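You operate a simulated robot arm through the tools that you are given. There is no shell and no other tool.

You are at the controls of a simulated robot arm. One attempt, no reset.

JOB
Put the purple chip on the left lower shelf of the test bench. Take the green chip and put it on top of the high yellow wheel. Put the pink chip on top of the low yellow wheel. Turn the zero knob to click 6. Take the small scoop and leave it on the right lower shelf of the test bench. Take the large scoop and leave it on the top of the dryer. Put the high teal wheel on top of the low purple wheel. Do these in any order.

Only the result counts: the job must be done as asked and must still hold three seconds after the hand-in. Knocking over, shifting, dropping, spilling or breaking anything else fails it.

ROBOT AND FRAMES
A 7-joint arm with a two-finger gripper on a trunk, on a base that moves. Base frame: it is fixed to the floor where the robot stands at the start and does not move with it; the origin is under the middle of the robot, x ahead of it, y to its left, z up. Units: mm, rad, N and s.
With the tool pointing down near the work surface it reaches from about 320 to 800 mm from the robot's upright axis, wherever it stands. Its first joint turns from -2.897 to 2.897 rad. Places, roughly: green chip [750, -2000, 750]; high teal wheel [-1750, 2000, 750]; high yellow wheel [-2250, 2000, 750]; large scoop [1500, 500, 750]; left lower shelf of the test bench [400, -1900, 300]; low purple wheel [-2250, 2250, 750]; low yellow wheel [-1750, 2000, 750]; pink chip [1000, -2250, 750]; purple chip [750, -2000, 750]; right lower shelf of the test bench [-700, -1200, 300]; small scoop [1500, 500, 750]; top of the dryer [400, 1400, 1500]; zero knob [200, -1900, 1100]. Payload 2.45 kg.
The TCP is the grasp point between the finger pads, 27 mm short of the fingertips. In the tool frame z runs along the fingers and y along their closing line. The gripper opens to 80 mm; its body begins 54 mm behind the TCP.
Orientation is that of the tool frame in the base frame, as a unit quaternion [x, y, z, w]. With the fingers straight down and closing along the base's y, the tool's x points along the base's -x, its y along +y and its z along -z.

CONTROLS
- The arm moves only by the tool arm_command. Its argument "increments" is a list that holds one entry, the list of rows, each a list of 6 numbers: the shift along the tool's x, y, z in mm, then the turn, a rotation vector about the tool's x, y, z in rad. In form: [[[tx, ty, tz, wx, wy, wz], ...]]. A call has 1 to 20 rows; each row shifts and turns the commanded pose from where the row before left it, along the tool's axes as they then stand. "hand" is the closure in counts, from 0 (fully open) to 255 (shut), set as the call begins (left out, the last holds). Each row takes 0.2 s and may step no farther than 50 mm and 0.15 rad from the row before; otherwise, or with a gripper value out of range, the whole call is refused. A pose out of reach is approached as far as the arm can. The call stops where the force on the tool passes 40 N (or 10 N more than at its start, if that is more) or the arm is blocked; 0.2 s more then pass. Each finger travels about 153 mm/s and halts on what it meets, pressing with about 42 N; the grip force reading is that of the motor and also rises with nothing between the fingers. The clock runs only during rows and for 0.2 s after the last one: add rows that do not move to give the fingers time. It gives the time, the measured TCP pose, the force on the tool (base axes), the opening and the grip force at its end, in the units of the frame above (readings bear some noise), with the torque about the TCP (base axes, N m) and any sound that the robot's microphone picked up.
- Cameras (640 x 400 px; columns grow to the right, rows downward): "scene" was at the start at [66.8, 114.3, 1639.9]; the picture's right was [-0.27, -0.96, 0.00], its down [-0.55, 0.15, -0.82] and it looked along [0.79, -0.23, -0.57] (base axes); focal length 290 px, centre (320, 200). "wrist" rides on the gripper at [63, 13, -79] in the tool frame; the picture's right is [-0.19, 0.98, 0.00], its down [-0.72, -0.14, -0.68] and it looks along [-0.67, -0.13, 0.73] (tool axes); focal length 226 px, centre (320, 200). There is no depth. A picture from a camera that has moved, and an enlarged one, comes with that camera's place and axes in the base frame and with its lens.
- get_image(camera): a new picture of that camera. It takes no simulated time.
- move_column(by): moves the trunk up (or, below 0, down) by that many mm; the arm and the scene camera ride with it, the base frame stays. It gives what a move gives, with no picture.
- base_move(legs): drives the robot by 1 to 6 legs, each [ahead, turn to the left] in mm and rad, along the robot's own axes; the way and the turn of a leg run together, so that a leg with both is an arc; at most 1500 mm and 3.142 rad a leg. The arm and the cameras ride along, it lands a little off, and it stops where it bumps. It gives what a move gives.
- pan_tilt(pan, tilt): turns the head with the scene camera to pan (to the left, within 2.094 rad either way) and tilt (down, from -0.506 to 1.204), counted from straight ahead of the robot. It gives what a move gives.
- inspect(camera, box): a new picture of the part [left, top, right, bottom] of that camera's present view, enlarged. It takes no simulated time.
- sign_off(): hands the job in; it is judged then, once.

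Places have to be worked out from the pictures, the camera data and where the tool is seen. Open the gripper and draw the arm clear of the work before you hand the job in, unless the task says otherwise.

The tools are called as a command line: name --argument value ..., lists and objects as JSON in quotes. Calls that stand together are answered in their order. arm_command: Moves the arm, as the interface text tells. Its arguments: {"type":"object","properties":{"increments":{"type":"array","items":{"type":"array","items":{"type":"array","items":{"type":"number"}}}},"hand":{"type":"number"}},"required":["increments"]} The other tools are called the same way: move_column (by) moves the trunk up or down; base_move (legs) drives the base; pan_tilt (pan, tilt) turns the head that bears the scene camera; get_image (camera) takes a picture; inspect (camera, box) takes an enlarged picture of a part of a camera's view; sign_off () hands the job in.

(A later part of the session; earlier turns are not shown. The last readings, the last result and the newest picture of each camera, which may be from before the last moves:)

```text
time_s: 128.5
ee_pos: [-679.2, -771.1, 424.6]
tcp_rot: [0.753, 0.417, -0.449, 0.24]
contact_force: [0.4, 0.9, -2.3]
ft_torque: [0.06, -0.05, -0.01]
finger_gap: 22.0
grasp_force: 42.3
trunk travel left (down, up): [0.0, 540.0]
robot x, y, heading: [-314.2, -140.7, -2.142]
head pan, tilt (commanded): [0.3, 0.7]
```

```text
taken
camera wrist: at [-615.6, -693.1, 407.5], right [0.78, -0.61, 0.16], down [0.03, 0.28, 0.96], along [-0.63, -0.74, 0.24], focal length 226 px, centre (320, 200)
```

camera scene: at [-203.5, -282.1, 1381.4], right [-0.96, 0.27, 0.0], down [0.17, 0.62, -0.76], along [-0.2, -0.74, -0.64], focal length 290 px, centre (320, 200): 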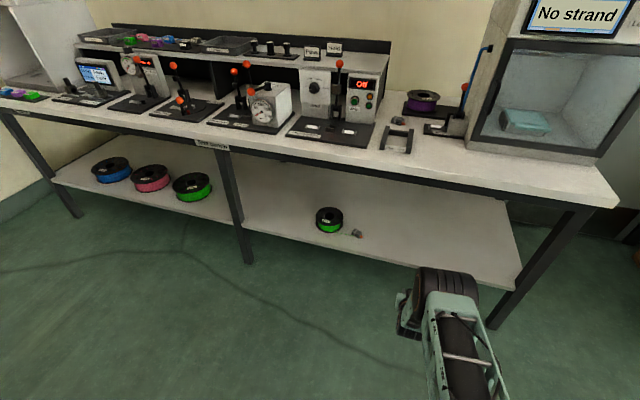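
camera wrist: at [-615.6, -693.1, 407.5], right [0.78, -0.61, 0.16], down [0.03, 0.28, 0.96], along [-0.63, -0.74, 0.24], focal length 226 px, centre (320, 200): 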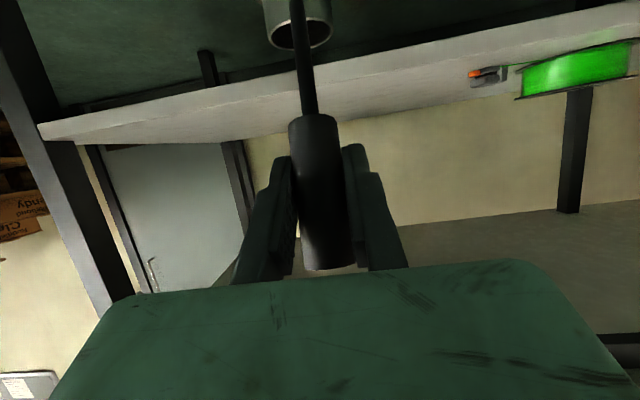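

The elbow is now low enough. I zoom in on the shelf from the scene camera to pin down the shelf edge and height.

inspect --camera "scene" --box '[220, 140, 540, 340]'

inspect --camera "wrist" --box '[20, 0, 640, 200]'

```text
2.00 times, centred on (380, 240) of scene
camera zoom: at [-203.5, -282.1, 1381.4], right [-0.96, 0.27, 0.0], down [0.17, 0.62, -0.76], along [-0.2, -0.74, -0.64], focal length 580 px, centre (200, 120)
```

zoom: 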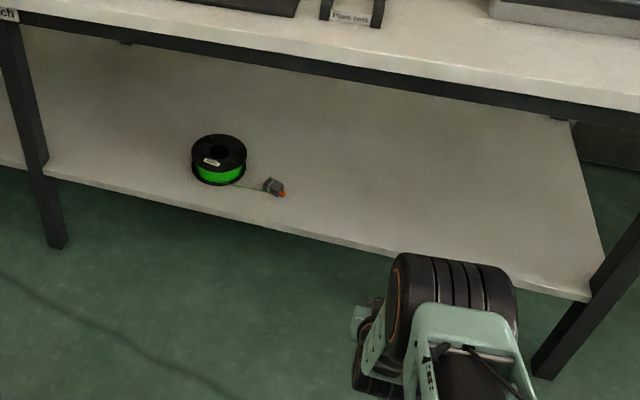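

```text
1.03 times, centred on (330, 100) of wrist (not enlarged: the box is as wide or as high as the picture)
camera zoom: at [-615.6, -693.1, 407.5], right [0.78, -0.61, 0.16], down [0.03, 0.28, 0.96], along [-0.63, -0.74, 0.24], focal length 233 px, centre (310, 303)
```

zoom: 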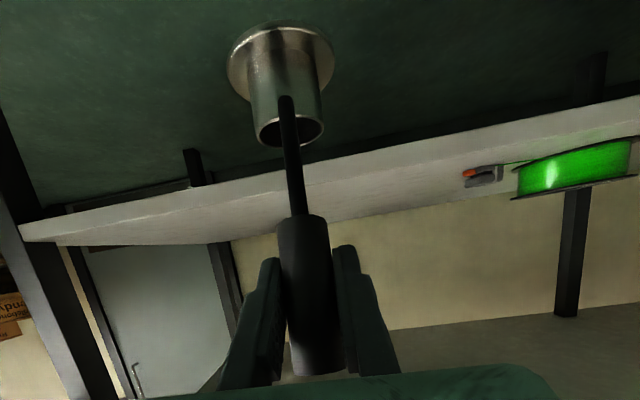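

Shelf surface is at z≈310 with its front edge at about n=−1240 (n along (0.535,0.845)). I raise the scoop 40 mm and drive 250 mm forward to bring the cup about 75 mm inside the edge.

arm_command --increments '[[[-35, -0.5, -19.2, 0, 0, 0], [0, 0, 0, 0, 0, 0]]]'

base_move --legs '[[250, 0]]'

get_image --camera "scene"

get_image --camera "wrist"

```text
time_s: 129.1
ee_pos: [-679.9, -768.6, 466.8]
tcp_rot: [0.753, 0.417, -0.448, 0.241]
contact_force: [-0.5, -0.3, -1.9]
ft_torque: [0.06, -0.04, 0.03]
finger_gap: 22.3
grasp_force: 41.9
trunk travel left (down, up): [0.0, 540.0]
robot x, y, heading: [-311.0, -140.3, -2.142]
head pan, tilt (commanded): [0.3, 0.7]
```

```text
time_s: 131.0
ee_pos: [-814.0, -990.7, 466.7]
tcp_rot: [0.752, 0.42, -0.448, 0.242]
contact_force: [1.3, 0.4, -1.2]
ft_torque: [0.06, -0.03, 0.01]
finger_gap: 21.9
grasp_force: 42.2
trunk travel left (down, up): [0.0, 540.0]
robot x, y, heading: [-449.9, -357.1, -2.134]
head pan, tilt (commanded): [0.3, 0.7]
```

```text
taken
camera scene: at [-341.2, -500.4, 1381.4], right [-0.97, 0.26, 0.0], down [0.17, 0.62, -0.76], along [-0.2, -0.74, -0.64], focal length 290 px, centre (320, 200)
```

scene: 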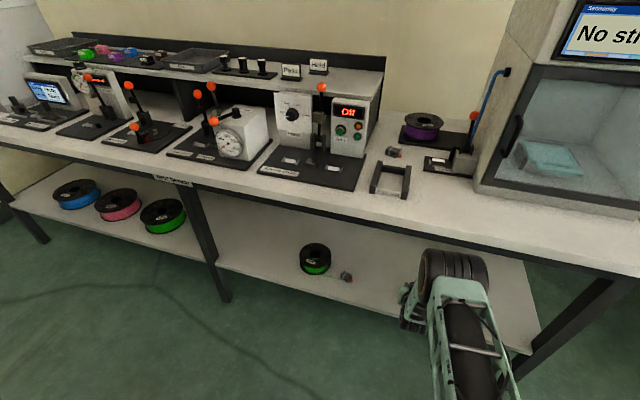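

```text
taken
camera wrist: at [-751.0, -913.1, 450.0], right [0.78, -0.6, 0.16], down [0.02, 0.28, 0.96], along [-0.62, -0.75, 0.24], focal length 226 px, centre (320, 200)
```

wrist: 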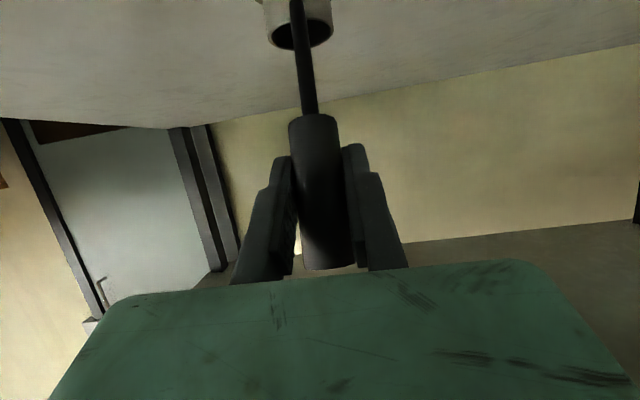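

TCP is at n≈−1273, so the cup should be ~80 mm inside. I check the cup base over the shelf in the wrist view.

inspect --camera "wrist" --box '[200, 0, 440, 150]'

inspect --camera "scene" --box '[340, 220, 500, 340]'

```text
2.67 times, centred on (320, 75) of wrist
camera zoom: at [-751.0, -913.1, 450.0], right [0.78, -0.6, 0.16], down [0.02, 0.28, 0.96], along [-0.62, -0.75, 0.24], focal length 603 px, centre (320, 533)
```

zoom: 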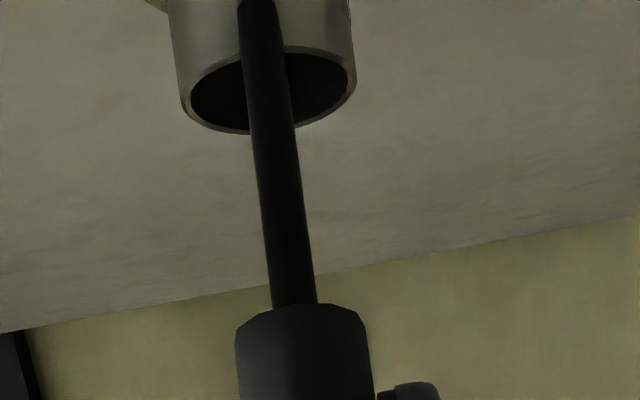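

```text
3.33 times, centred on (420, 280) of scene
camera zoom: at [-341.2, -500.4, 1381.4], right [-0.97, 0.26, 0.0], down [0.17, 0.62, -0.76], along [-0.2, -0.74, -0.64], focal length 967 px, centre (-13, -67)
```

zoom: 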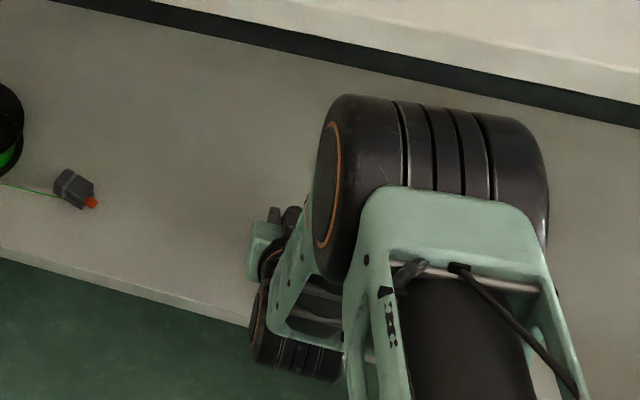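

The cup is over the shelf. I lower 30 mm, then go in small steps until contact.

arm_command --increments '[[[13.1, 0.2, 7.2, 0, 0, 0], [13.1, 0.2, 7.2, 0, 0, 0], [0, 0, 0, 0, 0, 0]]]'

arm_command --increments '[[[3.5, 0, 1.9, 0, 0, 0], [3.5, 0, 1.9, 0, 0, 0], [0, 0, 0, 0, 0, 0]]]'

get_image --camera "wrist"

```text
time_s: 131.8
ee_pos: [-814.8, -993.3, 442.9]
tcp_rot: [0.749, 0.419, -0.452, 0.245]
contact_force: [3.3, 1.0, 34.0]
ft_torque: [-0.39, 0.94, -0.13]
finger_gap: 21.9
grasp_force: 42.5
trunk travel left (down, up): [0.0, 540.0]
robot x, y, heading: [-449.7, -359.6, -2.135]
head pan, tilt (commanded): [0.3, 0.7]
```

```text
time_s: 132.6
ee_pos: [-814.5, -992.2, 433.4]
tcp_rot: [0.749, 0.419, -0.45, 0.244]
contact_force: [2.6, 3.3, 40.8]
ft_torque: [-0.31, 0.56, -0.03]
finger_gap: 22.1
grasp_force: 41.9
trunk travel left (down, up): [0.0, 540.0]
robot x, y, heading: [-451.8, -356.4, -2.133]
head pan, tilt (commanded): [0.3, 0.7]
```

```text
taken
camera wrist: at [-751.4, -914.2, 415.4], right [0.79, -0.6, 0.16], down [0.03, 0.29, 0.96], along [-0.62, -0.75, 0.24], focal length 226 px, centre (320, 200)
```

wrist: 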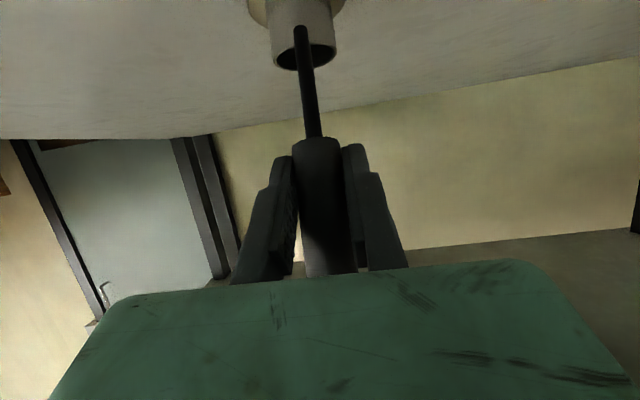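

Contact came earlier than estimated (shelf is ~335 mm high), and the handle slid slightly in the grip. I relieve the pressure by raising 5 mm before releasing.

arm_command --increments '[[[-4.4, 0, -2.4, 0, 0, 0], [0, 0, 0, 0, 0, 0]]]'

inspect --camera "wrist" --box '[200, 0, 440, 150]'

```text
time_s: 133.2
ee_pos: [-813.2, -990.2, 432.9]
tcp_rot: [0.753, 0.42, -0.446, 0.241]
contact_force: [-1.9, -0.9, 7.5]
ft_torque: [-0.22, 0.3, -0.02]
finger_gap: 22.1
grasp_force: 42.1
trunk travel left (down, up): [0.0, 540.0]
robot x, y, heading: [-446.7, -357.4, -2.129]
head pan, tilt (commanded): [0.3, 0.7]
```

```text
2.67 times, centred on (320, 75) of wrist
camera zoom: at [-749.7, -911.0, 416.2], right [0.78, -0.6, 0.16], down [0.02, 0.28, 0.96], along [-0.62, -0.75, 0.23], focal length 603 px, centre (320, 533)
```

zoom: 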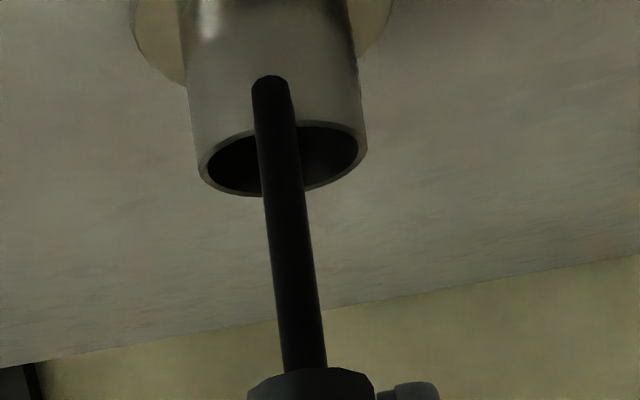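

Force is down to ~9 N and the cup looks upright. I open the gripper.

arm_command --increments '[[[0, 0, 0, 0, 0, 0], [0, 0, 0, 0, 0, 0], [0, 0, 0, 0, 0, 0]]]' --hand 0

get_image --camera "wrist"

```text
time_s: 134.0
ee_pos: [-813.6, -990.6, 434.3]
tcp_rot: [0.751, 0.42, -0.448, 0.242]
contact_force: [0.7, -0.4, -0.4]
ft_torque: [-0.02, 0.02, 0.01]
finger_gap: 79.9
grasp_force: 0.2
trunk travel left (down, up): [0.0, 540.0]
robot x, y, heading: [-449.4, -358.2, -2.129]
head pan, tilt (commanded): [0.3, 0.7]
```

```text
taken
camera wrist: at [-750.2, -912.5, 417.2], right [0.78, -0.6, 0.16], down [0.02, 0.28, 0.96], along [-0.62, -0.75, 0.24], focal length 226 px, centre (320, 200)
```

wrist: 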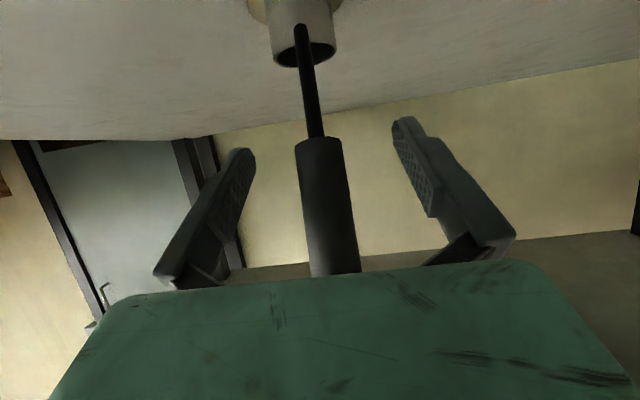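

The scoop stands by itself. I withdraw the open gripper back along its axis and drive backward.

arm_command --increments '[[[0, 0, -40, 0, 0, 0], [0, 0, -40, 0, 0, 0], [0, 0, -40, 0, 0, 0], [0, 0, 0, 0, 0, 0]]]'

base_move --legs '[[-300, 0]]'

get_image --camera "scene"

get_image --camera "wrist"

```text
time_s: 135.0
ee_pos: [-754.4, -902.6, 490.2]
tcp_rot: [0.751, 0.42, -0.448, 0.243]
contact_force: [0.1, 0.9, 0.8]
ft_torque: [-0.01, -0.03, -0.01]
finger_gap: 80.1
grasp_force: 0.1
trunk travel left (down, up): [0.0, 540.0]
robot x, y, heading: [-449.4, -356.9, -2.132]
head pan, tilt (commanded): [0.3, 0.7]
```

```text
time_s: 137.0
ee_pos: [-600.5, -649.0, 489.8]
tcp_rot: [0.753, 0.417, -0.448, 0.241]
contact_force: [0.8, -0.4, 0.6]
ft_torque: [0.01, -0.03, -0.03]
finger_gap: 80.0
grasp_force: 0.1
trunk travel left (down, up): [0.0, 540.0]
robot x, y, heading: [-286.9, -107.1, -2.141]
head pan, tilt (commanded): [0.3, 0.7]
```

```text
taken
camera scene: at [-183.5, -250.4, 1381.4], right [-0.96, 0.26, 0.0], down [0.17, 0.62, -0.76], along [-0.2, -0.74, -0.64], focal length 290 px, centre (320, 200)
```

scene: 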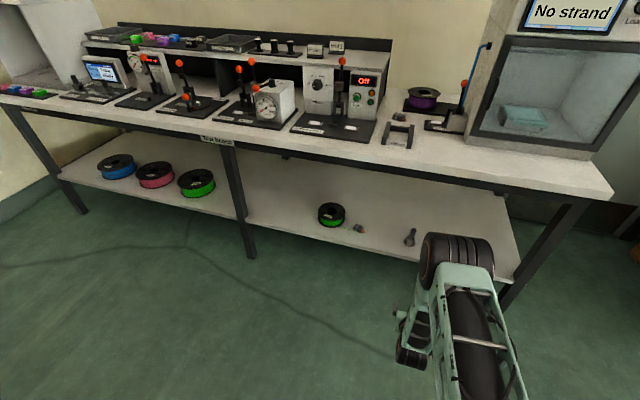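

```text
taken
camera wrist: at [-536.7, -571.5, 472.7], right [0.78, -0.61, 0.16], down [0.03, 0.28, 0.96], along [-0.63, -0.74, 0.24], focal length 226 px, centre (320, 200)
```

wrist: 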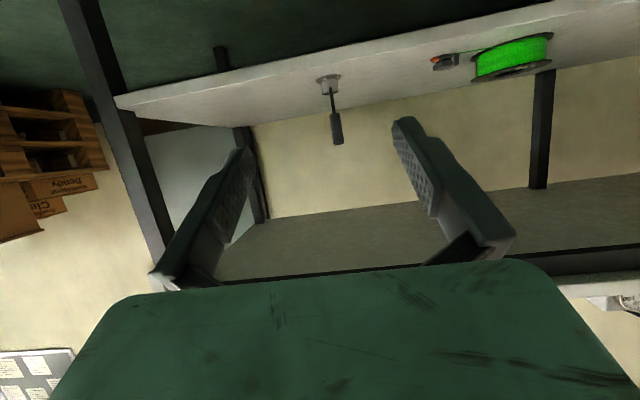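

Both scoops are placed. I raise the trunk to mid, return the tool to straight down, and retract to a compact pose before going to the chips.

move_column --by 250

arm_command --increments '[[[0, 0, 0, 0, 0.15, 0], [0, 0, 0, 0, 0.15, 0], [0, 0, 0, 0, 0.15, 0], [0, 0, 0, 0, 0.15, 0], [0, 0, 0, 0, 0.15, 0], [0, 0, 0, 0, 0.15, 0], [0, 0, 0, 0, 0.15, 0], [0, 0, 0, 0, 0, 0]]]'

arm_command --increments '[[[20, 0, -45, 0, 0, 0], [20, 0, -45, 0, 0, 0], [20, 0, -45, 0, 0, 0], [20, 0, -45, 0, 0, 0], [20, 0, -45, 0, 0, 0], [20, 0, -45, 0, 0, 0], [20, 0, -45, 0, 0, 0], [20, 0, -45, 0, 0, 0], [0, 0, 0, 0, 0, 0]]]'

get_image --camera "scene"

```text
time_s: 139.6
ee_pos: [-601.0, -649.0, 738.5]
tcp_rot: [0.753, 0.417, -0.449, 0.241]
contact_force: [-0.4, 0.4, -0.1]
ft_torque: [0.03, 0.04, -0.03]
finger_gap: 80.1
grasp_force: 0.1
trunk travel left (down, up): [-250.0, 290.0]
robot x, y, heading: [-287.6, -105.3, -2.139]
head pan, tilt (commanded): [0.3, 0.7]
```

```text
time_s: 141.4
ee_pos: [-600.2, -648.4, 740.0]
tcp_rot: [0.876, 0.482, -0.011, -0.001]
contact_force: [-0.4, -0.2, -0.2]
ft_torque: [0.0, 0.0, 0.0]
finger_gap: 80.1
grasp_force: 0.0
trunk travel left (down, up): [-250.0, 290.0]
robot x, y, heading: [-288.4, -109.4, -2.143]
head pan, tilt (commanded): [0.3, 0.7]
```

```text
time_s: 143.4
ee_pos: [-506.3, -509.9, 1098.2]
tcp_rot: [0.876, 0.482, -0.011, -0.001]
contact_force: [-0.6, 0.1, 0.0]
ft_torque: [0.03, -0.01, -0.01]
finger_gap: 80.0
grasp_force: 0.1
trunk travel left (down, up): [-250.0, 290.0]
robot x, y, heading: [-292.8, -106.9, -2.14]
head pan, tilt (commanded): [0.3, 0.7]
```

```text
taken
camera scene: at [-183.5, -250.6, 1631.3], right [-0.96, 0.26, 0.0], down [0.17, 0.62, -0.76], along [-0.2, -0.74, -0.64], focal length 290 px, centre (320, 200)
```

scene: 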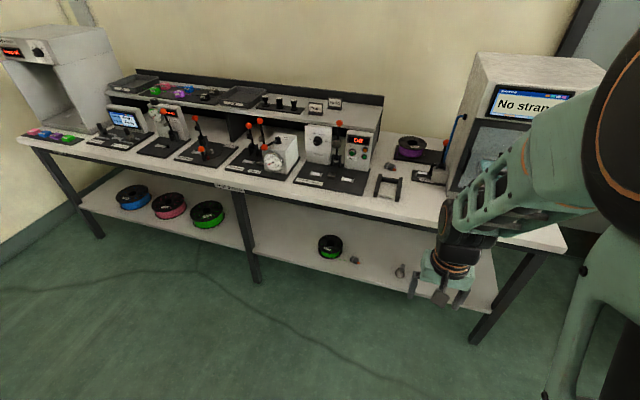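

Small scoop is visible standing on the right lower shelf. Now I drive to the left part of the test bench where the four coloured chips lie on the front mat.

base_move --legs '[[0, 1.454], [1050, 0], [1053, 0], [0, -1.449]]'

pan_tilt --pan 0.1 --tilt 0.6

get_image --camera "scene"

get_image --camera "wrist"

```text
time_s: 161.2
ee_pos: [1168.3, -1857.1, 1098.3]
tcp_rot: [0.87, 0.493, -0.012, -0.001]
contact_force: [-0.8, 0.1, 0.2]
ft_torque: [-0.01, -0.01, -0.02]
finger_gap: 80.0
grasp_force: 0.0
trunk travel left (down, up): [-250.0, 290.0]
robot x, y, heading: [1372.5, -1447.6, -2.112]
head pan, tilt (commanded): [0.3, 0.7]
```

```text
time_s: 162.0
ee_pos: [1168.3, -1857.5, 1098.0]
tcp_rot: [0.87, 0.493, -0.011, -0.001]
contact_force: [-0.7, 0.4, -0.9]
ft_torque: [-0.02, 0.0, -0.01]
finger_gap: 80.3
grasp_force: 0.0
trunk travel left (down, up): [-250.0, 290.0]
robot x, y, heading: [1371.0, -1450.9, -2.11]
head pan, tilt (commanded): [0.099, 0.6]
```

```text
taken
camera scene: at [1466.6, -1587.1, 1640.0], right [-0.9, 0.43, 0.0], down [0.24, 0.51, -0.82], along [-0.35, -0.75, -0.57], focal length 290 px, centre (320, 200)
```

scene: 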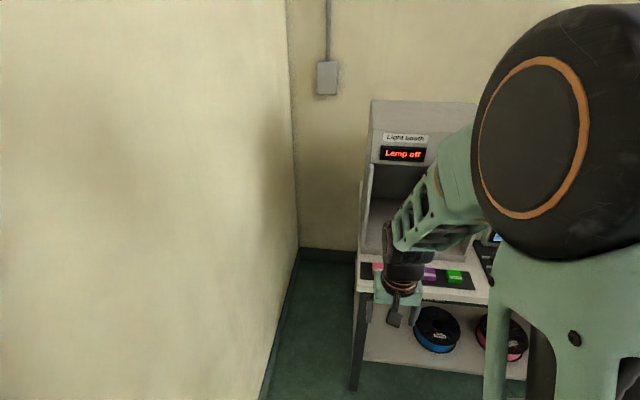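

```text
taken
camera wrist: at [1212.9, -1809.0, 1176.5], right [0.74, -0.67, -0.01], down [-0.48, -0.54, 0.7], along [-0.47, -0.51, -0.72], focal length 226 px, centre (320, 200)
```

wrist: 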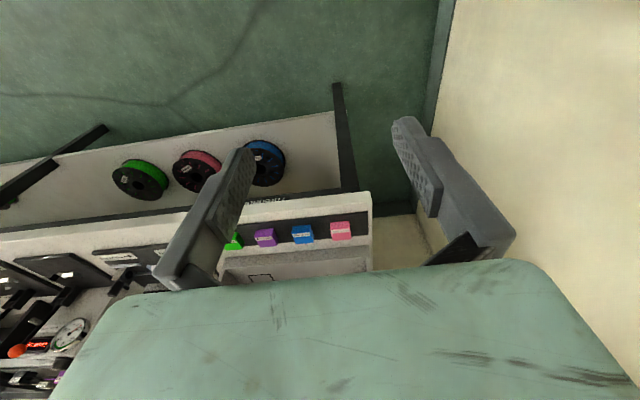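

The chips triangulate to about green (680,−2040), purple (766,−2085), blue (845,−2140), pink (930,−2200), z≈800. I shift the base to be centred on them.

base_move --legs '[[0, -0.57], [278, 0], [0, 0.545]]'

pan_tilt --pan 0.0 --tilt 0.75

get_image --camera "scene"

get_image --camera "wrist"

```text
time_s: 167.1
ee_pos: [913.3, -1983.5, 1098.7]
tcp_rot: [0.872, 0.489, -0.011, -0.001]
contact_force: [0.4, 1.0, 0.4]
ft_torque: [0.01, 0.0, -0.01]
finger_gap: 79.8
grasp_force: 0.0
trunk travel left (down, up): [-250.0, 290.0]
robot x, y, heading: [1122.4, -1575.2, -2.117]
head pan, tilt (commanded): [0.099, 0.6]
```

```text
time_s: 167.8
ee_pos: [913.0, -1983.4, 1098.3]
tcp_rot: [0.872, 0.489, -0.011, 0.0]
contact_force: [0.5, -0.3, 0.7]
ft_torque: [-0.01, -0.02, 0.02]
finger_gap: 80.2
grasp_force: 0.1
trunk travel left (down, up): [-250.0, 290.0]
robot x, y, heading: [1119.3, -1577.3, -2.117]
head pan, tilt (commanded): [0.0, 0.75]
```

```text
taken
camera scene: at [1208.7, -1706.5, 1627.2], right [-0.85, 0.52, 0.0], down [0.36, 0.58, -0.73], along [-0.38, -0.62, -0.68], focal length 290 px, centre (320, 200)
```

scene: 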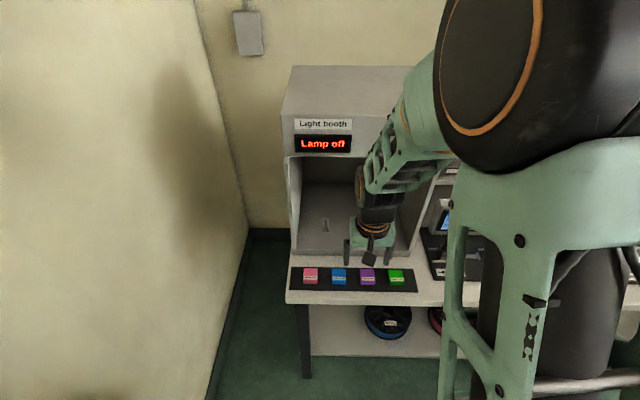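

```text
taken
camera wrist: at [958.1, -1935.5, 1176.5], right [0.74, -0.68, -0.01], down [-0.48, -0.53, 0.7], along [-0.48, -0.51, -0.72], focal length 226 px, centre (320, 200)
```

wrist: 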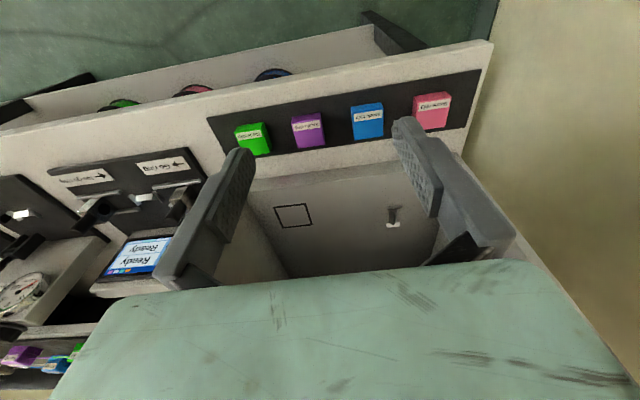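

inspect --camera "wrist" --box '[200, 60, 480, 180]'

inspect --camera "scene" --box '[280, 230, 440, 330]'

```text
2.29 times, centred on (340, 120) of wrist
camera zoom: at [958.1, -1935.5, 1176.5], right [0.74, -0.68, -0.01], down [-0.48, -0.53, 0.7], along [-0.48, -0.51, -0.72], focal length 517 px, centre (274, 383)
```

zoom: 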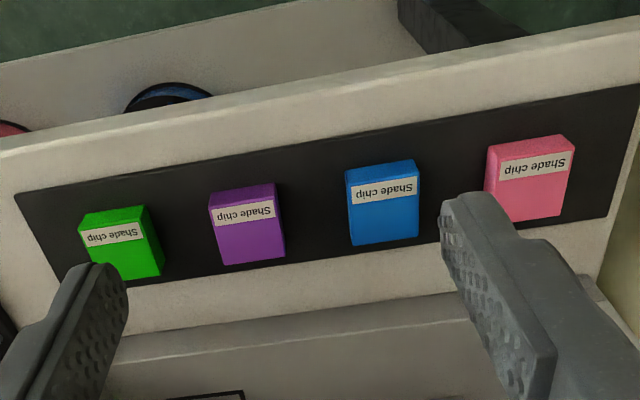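

```text
4.00 times, centred on (360, 280) of scene
camera zoom: at [1208.7, -1706.5, 1627.2], right [-0.85, 0.52, 0.0], down [0.36, 0.58, -0.73], along [-0.38, -0.62, -0.68], focal length 1160 px, centre (160, -120)
```

zoom: 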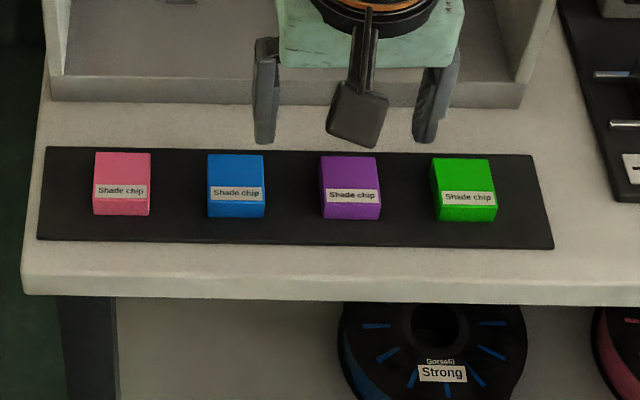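

The four "Shade chips" are blocks; combining both views suggests their tops are nearer z≈880–900. I move the wrist closer above purple to resolve its position and height by parallax.

arm_command --increments '[[[-24.2, -9.8, 32.7, 0, 0, 0], [-24.2, -9.8, 32.7, 0, 0, 0], [-24.2, -9.8, 32.7, 0, 0, 0], [0, 0, 0, 0, 0, 0]]]'

get_image --camera "wrist"

inspect --camera "wrist" --box '[160, 0, 480, 180]'

```text
time_s: 168.8
ee_pos: [847.1, -2031.2, 999.6]
tcp_rot: [0.872, 0.49, -0.011, 0.0]
contact_force: [-0.4, 0.2, -0.8]
ft_torque: [0.06, -0.02, 0.03]
finger_gap: 80.0
grasp_force: 0.0
trunk travel left (down, up): [-250.0, 290.0]
robot x, y, heading: [1126.5, -1576.7, -2.117]
head pan, tilt (commanded): [0.0, 0.75]
```

```text
taken
camera wrist: at [892.5, -1982.9, 1078.6], right [0.74, -0.68, -0.01], down [-0.48, -0.53, 0.7], along [-0.48, -0.51, -0.72], focal length 226 px, centre (320, 200)
```

wrist: 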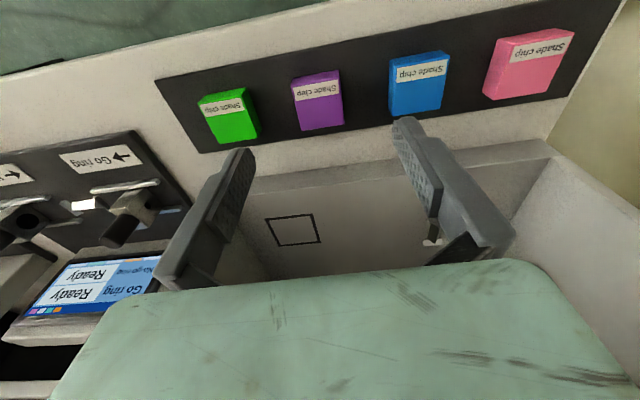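

```text
2.00 times, centred on (320, 90) of wrist
camera zoom: at [892.5, -1982.9, 1078.6], right [0.74, -0.68, -0.01], down [-0.48, -0.53, 0.7], along [-0.48, -0.51, -0.72], focal length 452 px, centre (320, 420)
```

zoom: 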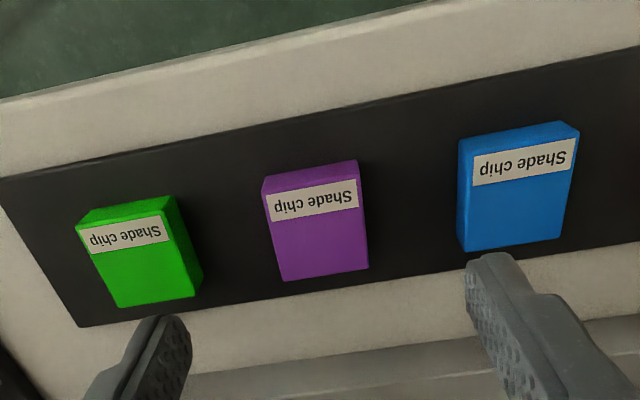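

Parallax now gives purple's top centre at (834,−2044,864), about 44 mm wide and 25 mm thick, on a mat at z≈840. Since it must go on the shelf under the bench, I pitch the tool 45° for this grasp and move to a pre-grasp point.

arm_command --increments '[[[0, 0, 0, 0, -0.13, 0], [0, 0, 0, 0, -0.13, 0], [0, 0, 0, 0, -0.13, 0], [0, 0, 0, 0, -0.13, 0], [0, 0, 0, 0, -0.13, 0], [0, 0, 0, 0, -0.13, 0], [31.1, -0.9, 0, 0, 0, 0], [31.1, -0.9, 0, 0, 0, 0], [31.1, -0.9, 0, 0, 0, 0], [0, 0, 0, 0, 0, 0]]]'

get_image --camera "wrist"

get_image --camera "scene"

```text
time_s: 171.0
ee_pos: [880.6, -1974.1, 935.1]
tcp_rot: [0.802, 0.453, -0.342, 0.185]
contact_force: [-0.3, -0.2, 0.4]
ft_torque: [-0.01, -0.01, -0.02]
finger_gap: 80.0
grasp_force: 0.1
trunk travel left (down, up): [-250.0, 290.0]
robot x, y, heading: [1123.5, -1580.2, -2.122]
head pan, tilt (commanded): [0.0, 0.75]
```

```text
taken
camera wrist: at [943.8, -1895.3, 945.1], right [0.77, -0.63, 0.13], down [-0.12, 0.06, 0.99], along [-0.63, -0.78, -0.03], focal length 226 px, centre (320, 200)
```

wrist: 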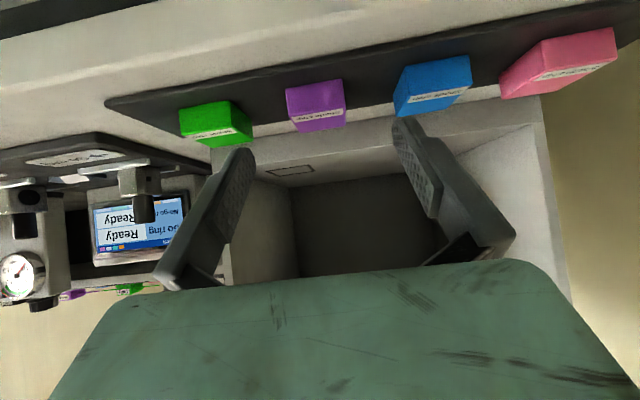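

```text
taken
camera scene: at [1208.5, -1706.6, 1627.2], right [-0.85, 0.52, 0.0], down [0.36, 0.58, -0.73], along [-0.38, -0.62, -0.68], focal length 290 px, centre (320, 200)
```

scene: 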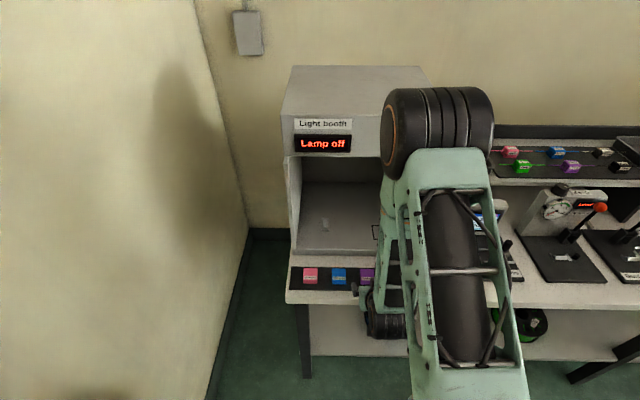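

Let me zoom in on the purple chip from this new angle to refine its height.

inspect --camera "wrist" --box '[240, 40, 400, 140]'

```text
4.00 times, centred on (320, 90) of wrist
camera zoom: at [943.8, -1895.3, 945.1], right [0.77, -0.63, 0.13], down [-0.12, 0.06, 0.99], along [-0.63, -0.78, -0.03], focal length 904 px, centre (320, 640)
```

zoom: 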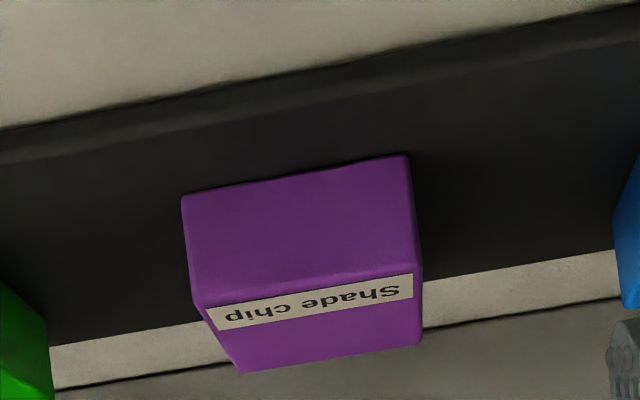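

The better baseline puts the chip at z 857–877.5 with its top centre at (837,−2041). I correct the line-up and advance along the tool axis.

arm_command --increments '[[[-8.4, -1.8, 0, 0, 0, 0], [0, 0, 30, 0, 0, 0], [0, 0, 30, 0, 0, 0], [0, 0, 0, 0, 0, 0]]]'

get_image --camera "wrist"

```text
time_s: 172.0
ee_pos: [853.4, -2015.1, 897.7]
tcp_rot: [0.802, 0.453, -0.342, 0.186]
contact_force: [-1.0, -0.1, 0.5]
ft_torque: [0.01, -0.02, -0.02]
finger_gap: 79.9
grasp_force: 0.0
trunk travel left (down, up): [-250.0, 290.0]
robot x, y, heading: [1120.9, -1578.1, -2.12]
head pan, tilt (commanded): [0.0, 0.75]
```

```text
taken
camera wrist: at [915.5, -1936.2, 908.2], right [0.77, -0.63, 0.13], down [-0.12, 0.06, 0.99], along [-0.63, -0.78, -0.03], focal length 226 px, centre (320, 200)
```

wrist: 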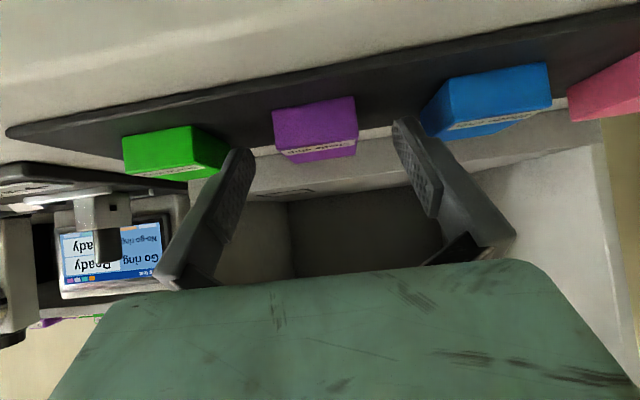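

Purple chip is centred between the fingers with clearance to blue. I go the last 16 mm and close.

arm_command --increments '[[[0, 0, 8, 0, 0, 0], [0, 0, 8.4, 0, 0, 0], [0, 0, 0, 0, 0, 0]]]'

arm_command --increments '[[[0, 0, 0, 0, 0, 0], [0, 0, 0, 0, 0, 0], [0, 0, 0, 0, 0, 0], [0, 0, 0, 0, 0, 0]]]' --hand 255

get_image --camera "wrist"

```text
time_s: 172.8
ee_pos: [847.6, -2023.3, 888.9]
tcp_rot: [0.801, 0.453, -0.343, 0.187]
contact_force: [9.3, 2.7, 17.0]
ft_torque: [-0.61, -0.7, 0.53]
finger_gap: 77.3
grasp_force: 0.0
trunk travel left (down, up): [-250.0, 290.0]
robot x, y, heading: [1121.9, -1576.6, -2.124]
head pan, tilt (commanded): [0.0, 0.75]
```

```text
time_s: 173.8
ee_pos: [846.8, -2024.6, 886.4]
tcp_rot: [0.802, 0.453, -0.342, 0.186]
contact_force: [-0.4, -0.4, -0.3]
ft_torque: [0.04, -0.01, 0.02]
finger_gap: 40.4
grasp_force: 42.4
trunk travel left (down, up): [-250.0, 290.0]
robot x, y, heading: [1126.0, -1579.2, -2.117]
head pan, tilt (commanded): [0.0, 0.75]
```

```text
taken
camera wrist: at [909.2, -1944.8, 897.4], right [0.77, -0.63, 0.13], down [-0.12, 0.06, 0.99], along [-0.63, -0.78, -0.03], focal length 226 px, centre (320, 200)
```

wrist: 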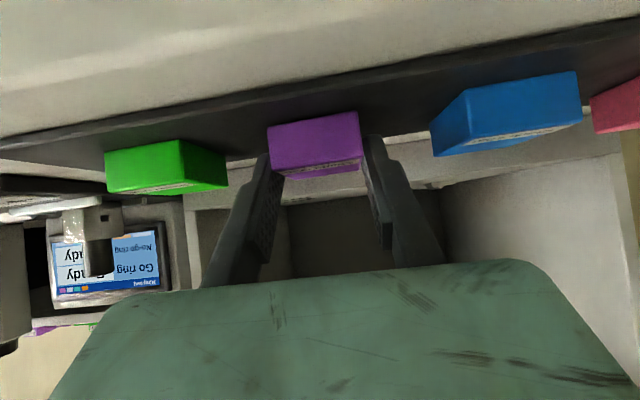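

Purple is gripped at 40 mm, but the readings just before closing show the left finger touched something briefly (about 17 N up). I lift the chip and then compare the neighbours' positions with the earlier scene picture.

arm_command --increments '[[[-14.3, 0, -13.9, 0, 0, 0], [-28.6, 0, -27.9, 0, 0, 0], [-28.6, 0, -27.9, 0, 0, 0], [0, 0, 0, 0, 0, 0]]]'

get_image --camera "scene"

get_image --camera "wrist"

inspect --camera "scene" --box '[280, 230, 440, 330]'

```text
time_s: 174.8
ee_pos: [845.2, -2025.9, 987.6]
tcp_rot: [0.802, 0.452, -0.342, 0.185]
contact_force: [0.2, 0.6, -1.4]
ft_torque: [0.02, 0.0, -0.01]
finger_gap: 40.4
grasp_force: 42.1
trunk travel left (down, up): [-250.0, 290.0]
robot x, y, heading: [1118.8, -1575.1, -2.121]
head pan, tilt (commanded): [0.0, 0.75]
```

```text
taken
camera scene: at [1208.7, -1706.3, 1627.1], right [-0.85, 0.52, 0.0], down [0.36, 0.58, -0.73], along [-0.38, -0.62, -0.68], focal length 290 px, centre (320, 200)
```

scene: 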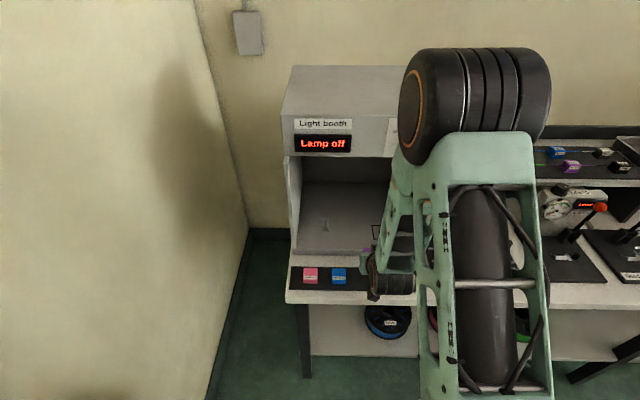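

```text
taken
camera wrist: at [909.1, -1946.4, 997.1], right [0.77, -0.63, 0.13], down [-0.12, 0.06, 0.99], along [-0.63, -0.78, -0.03], focal length 226 px, centre (320, 200)
```

wrist: 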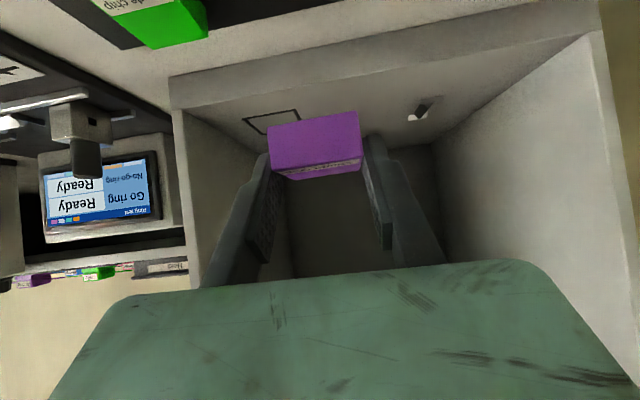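

```text
4.00 times, centred on (360, 280) of scene
camera zoom: at [1208.7, -1706.3, 1627.1], right [-0.85, 0.52, 0.0], down [0.36, 0.58, -0.73], along [-0.38, -0.62, -0.68], focal length 1160 px, centre (160, -120)
```

zoom: 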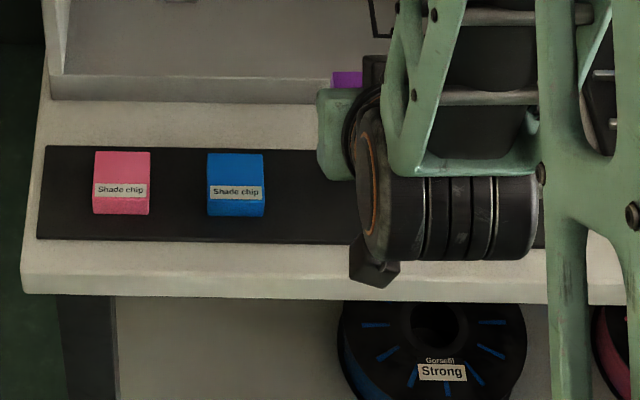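

Blue and pink have not moved in the picture, and purple is held at 40 mm. I back away, lower the trunk, and bring the arm low and extended in front of the left lower shelf.

base_move --legs '[[-350, 0]]'

move_column --by -250

arm_command --increments '[[[0, 38, 0, 0, 0, 0], [0, 39, 0, 0, 0, 0], [28.6, 0.5, 27.9, 0, 0, 0], [28.6, 0.5, 27.9, 0, 0, 0], [28.6, 0.5, 27.9, 0, 0, 0], [28.6, 0.5, 27.9, 0, 0, 0], [28.6, 0.5, 27.9, 0, 0, 0], [28.6, 0.5, 27.9, 0, 0, 0], [28.6, 0.5, 27.9, 0, 0, 0], [0, 0, 0, 0, 0, 0]]]'

get_image --camera "scene"

get_image --camera "wrist"

```text
time_s: 177.1
ee_pos: [1035.5, -1721.4, 986.3]
tcp_rot: [0.8, 0.457, -0.341, 0.188]
contact_force: [-0.5, 0.3, -0.2]
ft_torque: [-0.04, -0.01, -0.02]
finger_gap: 40.7
grasp_force: 42.5
trunk travel left (down, up): [-250.0, 290.0]
robot x, y, heading: [1309.3, -1270.8, -2.113]
head pan, tilt (commanded): [0.0, 0.75]
```

```text
time_s: 179.7
ee_pos: [1034.7, -1721.6, 736.2]
tcp_rot: [0.8, 0.456, -0.341, 0.187]
contact_force: [0.2, 0.3, -1.2]
ft_torque: [0.0, 0.02, 0.01]
finger_gap: 40.7
grasp_force: 42.4
trunk travel left (down, up): [0.0, 540.0]
robot x, y, heading: [1305.9, -1271.3, -2.11]
head pan, tilt (commanded): [0.0, 0.75]
```

```text
time_s: 181.9
ee_pos: [1099.9, -1760.0, 455.6]
tcp_rot: [0.8, 0.456, -0.342, 0.188]
contact_force: [0.5, 0.6, 0.0]
ft_torque: [0.0, -0.01, 0.0]
finger_gap: 40.4
grasp_force: 42.2
trunk travel left (down, up): [0.0, 540.0]
robot x, y, heading: [1311.0, -1271.2, -2.111]
head pan, tilt (commanded): [0.0, 0.75]
```

```text
taken
camera scene: at [1395.0, -1399.6, 1377.2], right [-0.86, 0.51, 0.0], down [0.35, 0.59, -0.73], along [-0.38, -0.63, -0.68], focal length 290 px, centre (320, 200)
```

scene: 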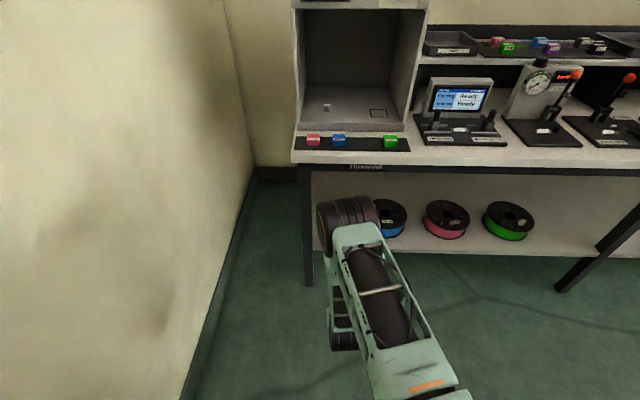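

```text
taken
camera wrist: at [1163.3, -1679.8, 466.6], right [0.77, -0.62, 0.13], down [-0.12, 0.06, 0.99], along [-0.62, -0.78, -0.03], focal length 226 px, centre (320, 200)
```

wrist: 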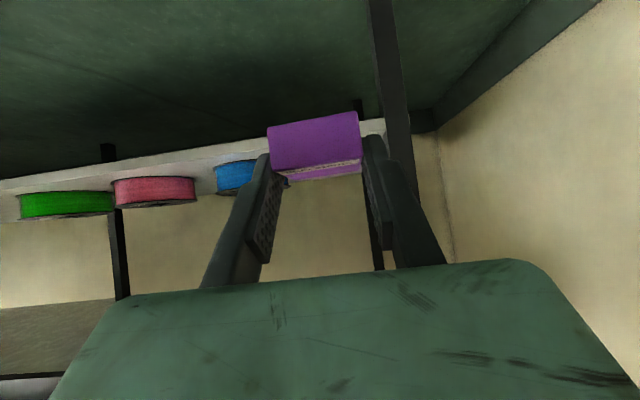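

The elbow would be over the tabletop at this reach, so I extend the arm 160 mm farther before driving in, then check the elbow again.

arm_command --increments '[[[-27.9, 0, 28.6, 0, 0, 0], [-27.9, 0, 28.6, 0, 0, 0], [-27.9, 0, 28.6, 0, 0, 0], [-27.9, 0, 28.6, 0, 0, 0], [28.6, 0.5, 27.9, 0, 0, 0], [0, 0, 0, 0, 0, 0]]]'

get_image --camera "scene"

get_image --camera "wrist"

```text
time_s: 183.3
ee_pos: [1017.7, -1898.9, 415.7]
tcp_rot: [0.8, 0.456, -0.341, 0.187]
contact_force: [-0.2, 0.2, 0.1]
ft_torque: [-0.01, 0.01, 0.04]
finger_gap: 40.5
grasp_force: 41.4
trunk travel left (down, up): [0.0, 540.0]
robot x, y, heading: [1308.5, -1271.4, -2.108]
head pan, tilt (commanded): [0.0, 0.75]
```

```text
taken
camera scene: at [1395.0, -1399.6, 1377.2], right [-0.86, 0.51, 0.0], down [0.35, 0.59, -0.73], along [-0.38, -0.63, -0.68], focal length 290 px, centre (320, 200)
```

scene: 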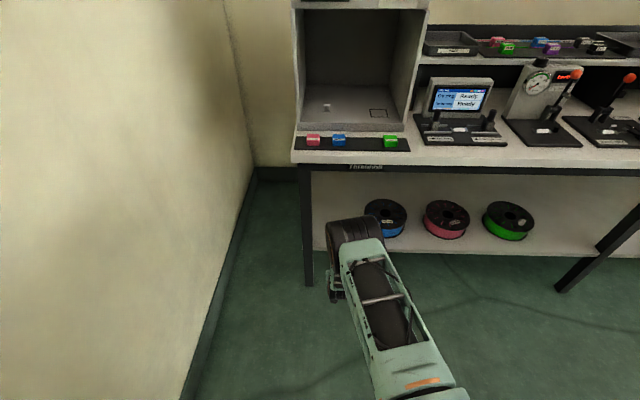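

```text
taken
camera wrist: at [1079.9, -1818.9, 426.4], right [0.77, -0.62, 0.13], down [-0.12, 0.06, 0.99], along [-0.62, -0.78, -0.03], focal length 226 px, centre (320, 200)
```

wrist: 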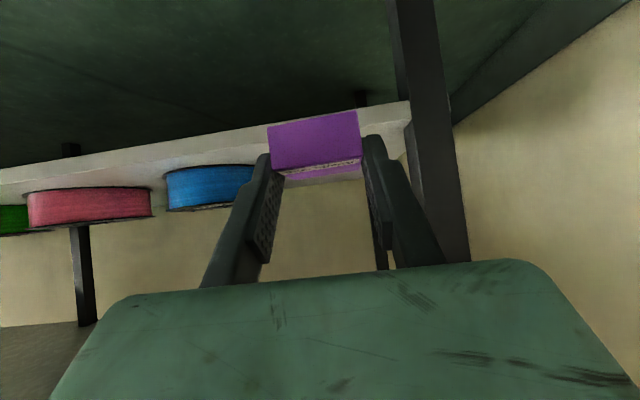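

The elbow is now at about 520 mm ahead, clear of the edge. I drive 221 mm forward to bring the chip ~55 mm inside the shelf's edge.

base_move --legs '[[221, 0]]'

get_image --camera "wrist"

get_image --camera "scene"

```text
time_s: 185.0
ee_pos: [899.0, -2086.4, 416.5]
tcp_rot: [0.801, 0.454, -0.342, 0.186]
contact_force: [-0.4, 0.3, 0.7]
ft_torque: [0.01, 0.01, 0.03]
finger_gap: 40.5
grasp_force: 42.3
trunk travel left (down, up): [0.0, 540.0]
robot x, y, heading: [1191.3, -1463.2, -2.119]
head pan, tilt (commanded): [0.0, 0.75]
```

```text
taken
camera wrist: at [962.7, -2006.6, 426.7], right [0.77, -0.62, 0.13], down [-0.12, 0.06, 0.99], along [-0.63, -0.78, -0.03], focal length 226 px, centre (320, 200)
```

wrist: 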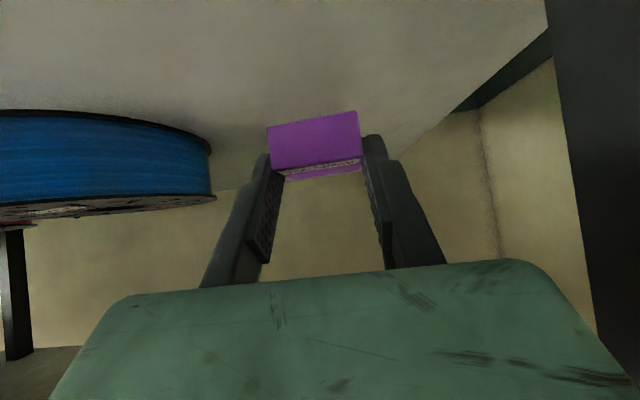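

```text
taken
camera scene: at [1280.2, -1589.0, 1377.1], right [-0.85, 0.52, 0.0], down [0.35, 0.58, -0.73], along [-0.38, -0.62, -0.68], focal length 290 px, centre (320, 200)
```

scene: 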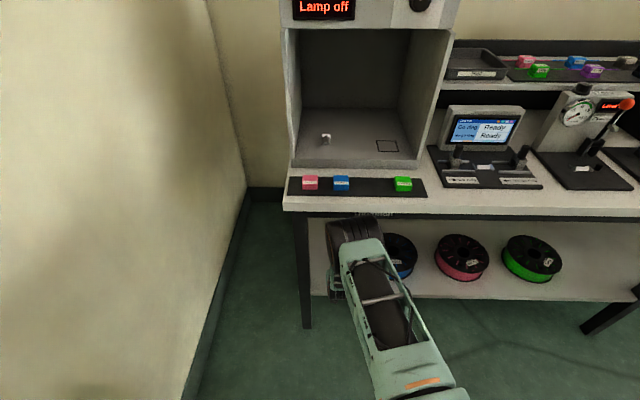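

The chip hangs over free shelf between the spool and the leg. I lower 35 mm first.

arm_command --increments '[[[12.5, 0.2, 12.2, 0, 0, 0], [12.5, 0.2, 12.2, 0, 0, 0], [0, 0, 0, 0, 0, 0]]]'

get_image --camera "wrist"

```text
time_s: 185.8
ee_pos: [899.7, -2085.0, 381.5]
tcp_rot: [0.801, 0.454, -0.342, 0.186]
contact_force: [0.2, -1.1, -1.1]
ft_torque: [0.0, 0.0, -0.01]
finger_gap: 40.8
grasp_force: 42.0
trunk travel left (down, up): [0.0, 540.0]
robot x, y, heading: [1193.2, -1457.3, -2.119]
head pan, tilt (commanded): [0.0, 0.75]
```

```text
taken
camera wrist: at [962.7, -2005.5, 392.4], right [0.77, -0.62, 0.13], down [-0.12, 0.06, 0.99], along [-0.63, -0.78, -0.03], focal length 226 px, centre (320, 200)
```

wrist: 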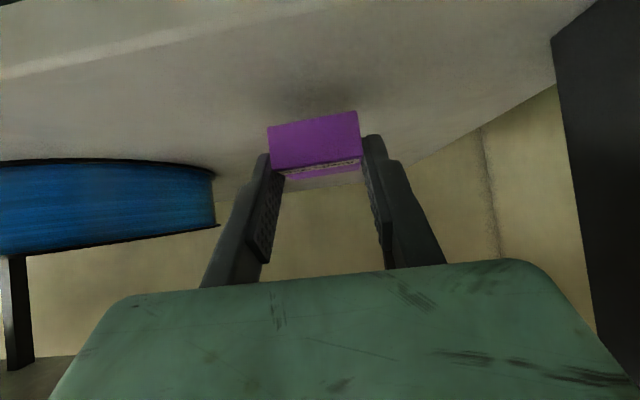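

There is still a gap (shadow visible below). I lower 8 mm more.

arm_command --increments '[[[2.9, 0, 2.8, 0, 0, 0], [2.9, 0, 2.8, 0, 0, 0], [0, 0, 0, 0, 0, 0]]]'

get_image --camera "wrist"

```text
time_s: 186.6
ee_pos: [900.4, -2085.9, 373.1]
tcp_rot: [0.801, 0.454, -0.342, 0.187]
contact_force: [1.0, 0.4, -0.8]
ft_torque: [0.02, 0.04, 0.06]
finger_gap: 40.6
grasp_force: 42.4
trunk travel left (down, up): [0.0, 540.0]
robot x, y, heading: [1189.7, -1462.3, -2.113]
head pan, tilt (commanded): [0.0, 0.75]
```

```text
taken
camera wrist: at [962.3, -2006.3, 383.3], right [0.77, -0.62, 0.13], down [-0.12, 0.06, 0.99], along [-0.63, -0.78, -0.03], focal length 226 px, centre (320, 200)
```

wrist: 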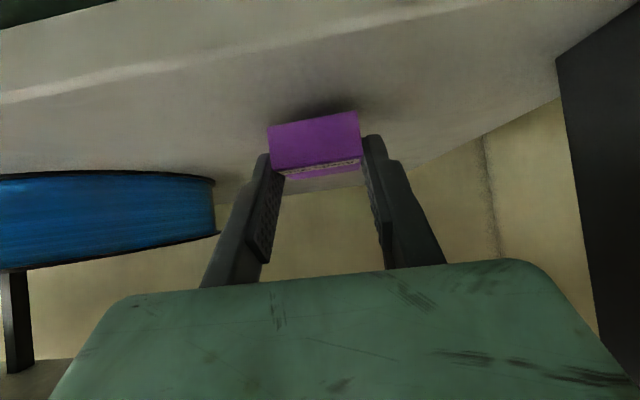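

Shadow is closer. Lowering 4 mm.

arm_command --increments '[[[1.43, 0, 1.4, 0, 0, 0], [1.43, 0, 1.4, 0, 0, 0], [0, 0, 0, 0, 0, 0]]]'

inspect --camera "wrist" --box '[240, 60, 400, 200]'

```text
time_s: 187.4
ee_pos: [899.6, -2086.1, 369.9]
tcp_rot: [0.801, 0.454, -0.342, 0.186]
contact_force: [0.2, -0.4, -0.7]
ft_torque: [-0.01, -0.03, -0.01]
finger_gap: 40.8
grasp_force: 42.0
trunk travel left (down, up): [0.0, 540.0]
robot x, y, heading: [1190.4, -1458.5, -2.118]
head pan, tilt (commanded): [0.0, 0.75]
```

```text
2.86 times, centred on (320, 130) of wrist
camera zoom: at [962.7, -2006.3, 380.0], right [0.77, -0.62, 0.13], down [-0.12, 0.06, 0.99], along [-0.63, -0.78, -0.03], focal length 646 px, centre (320, 400)
```

zoom: 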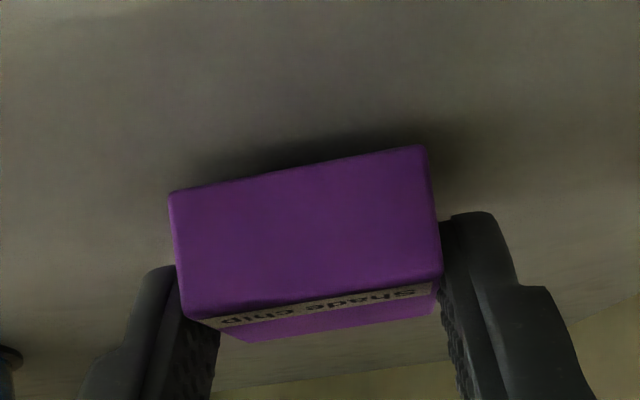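

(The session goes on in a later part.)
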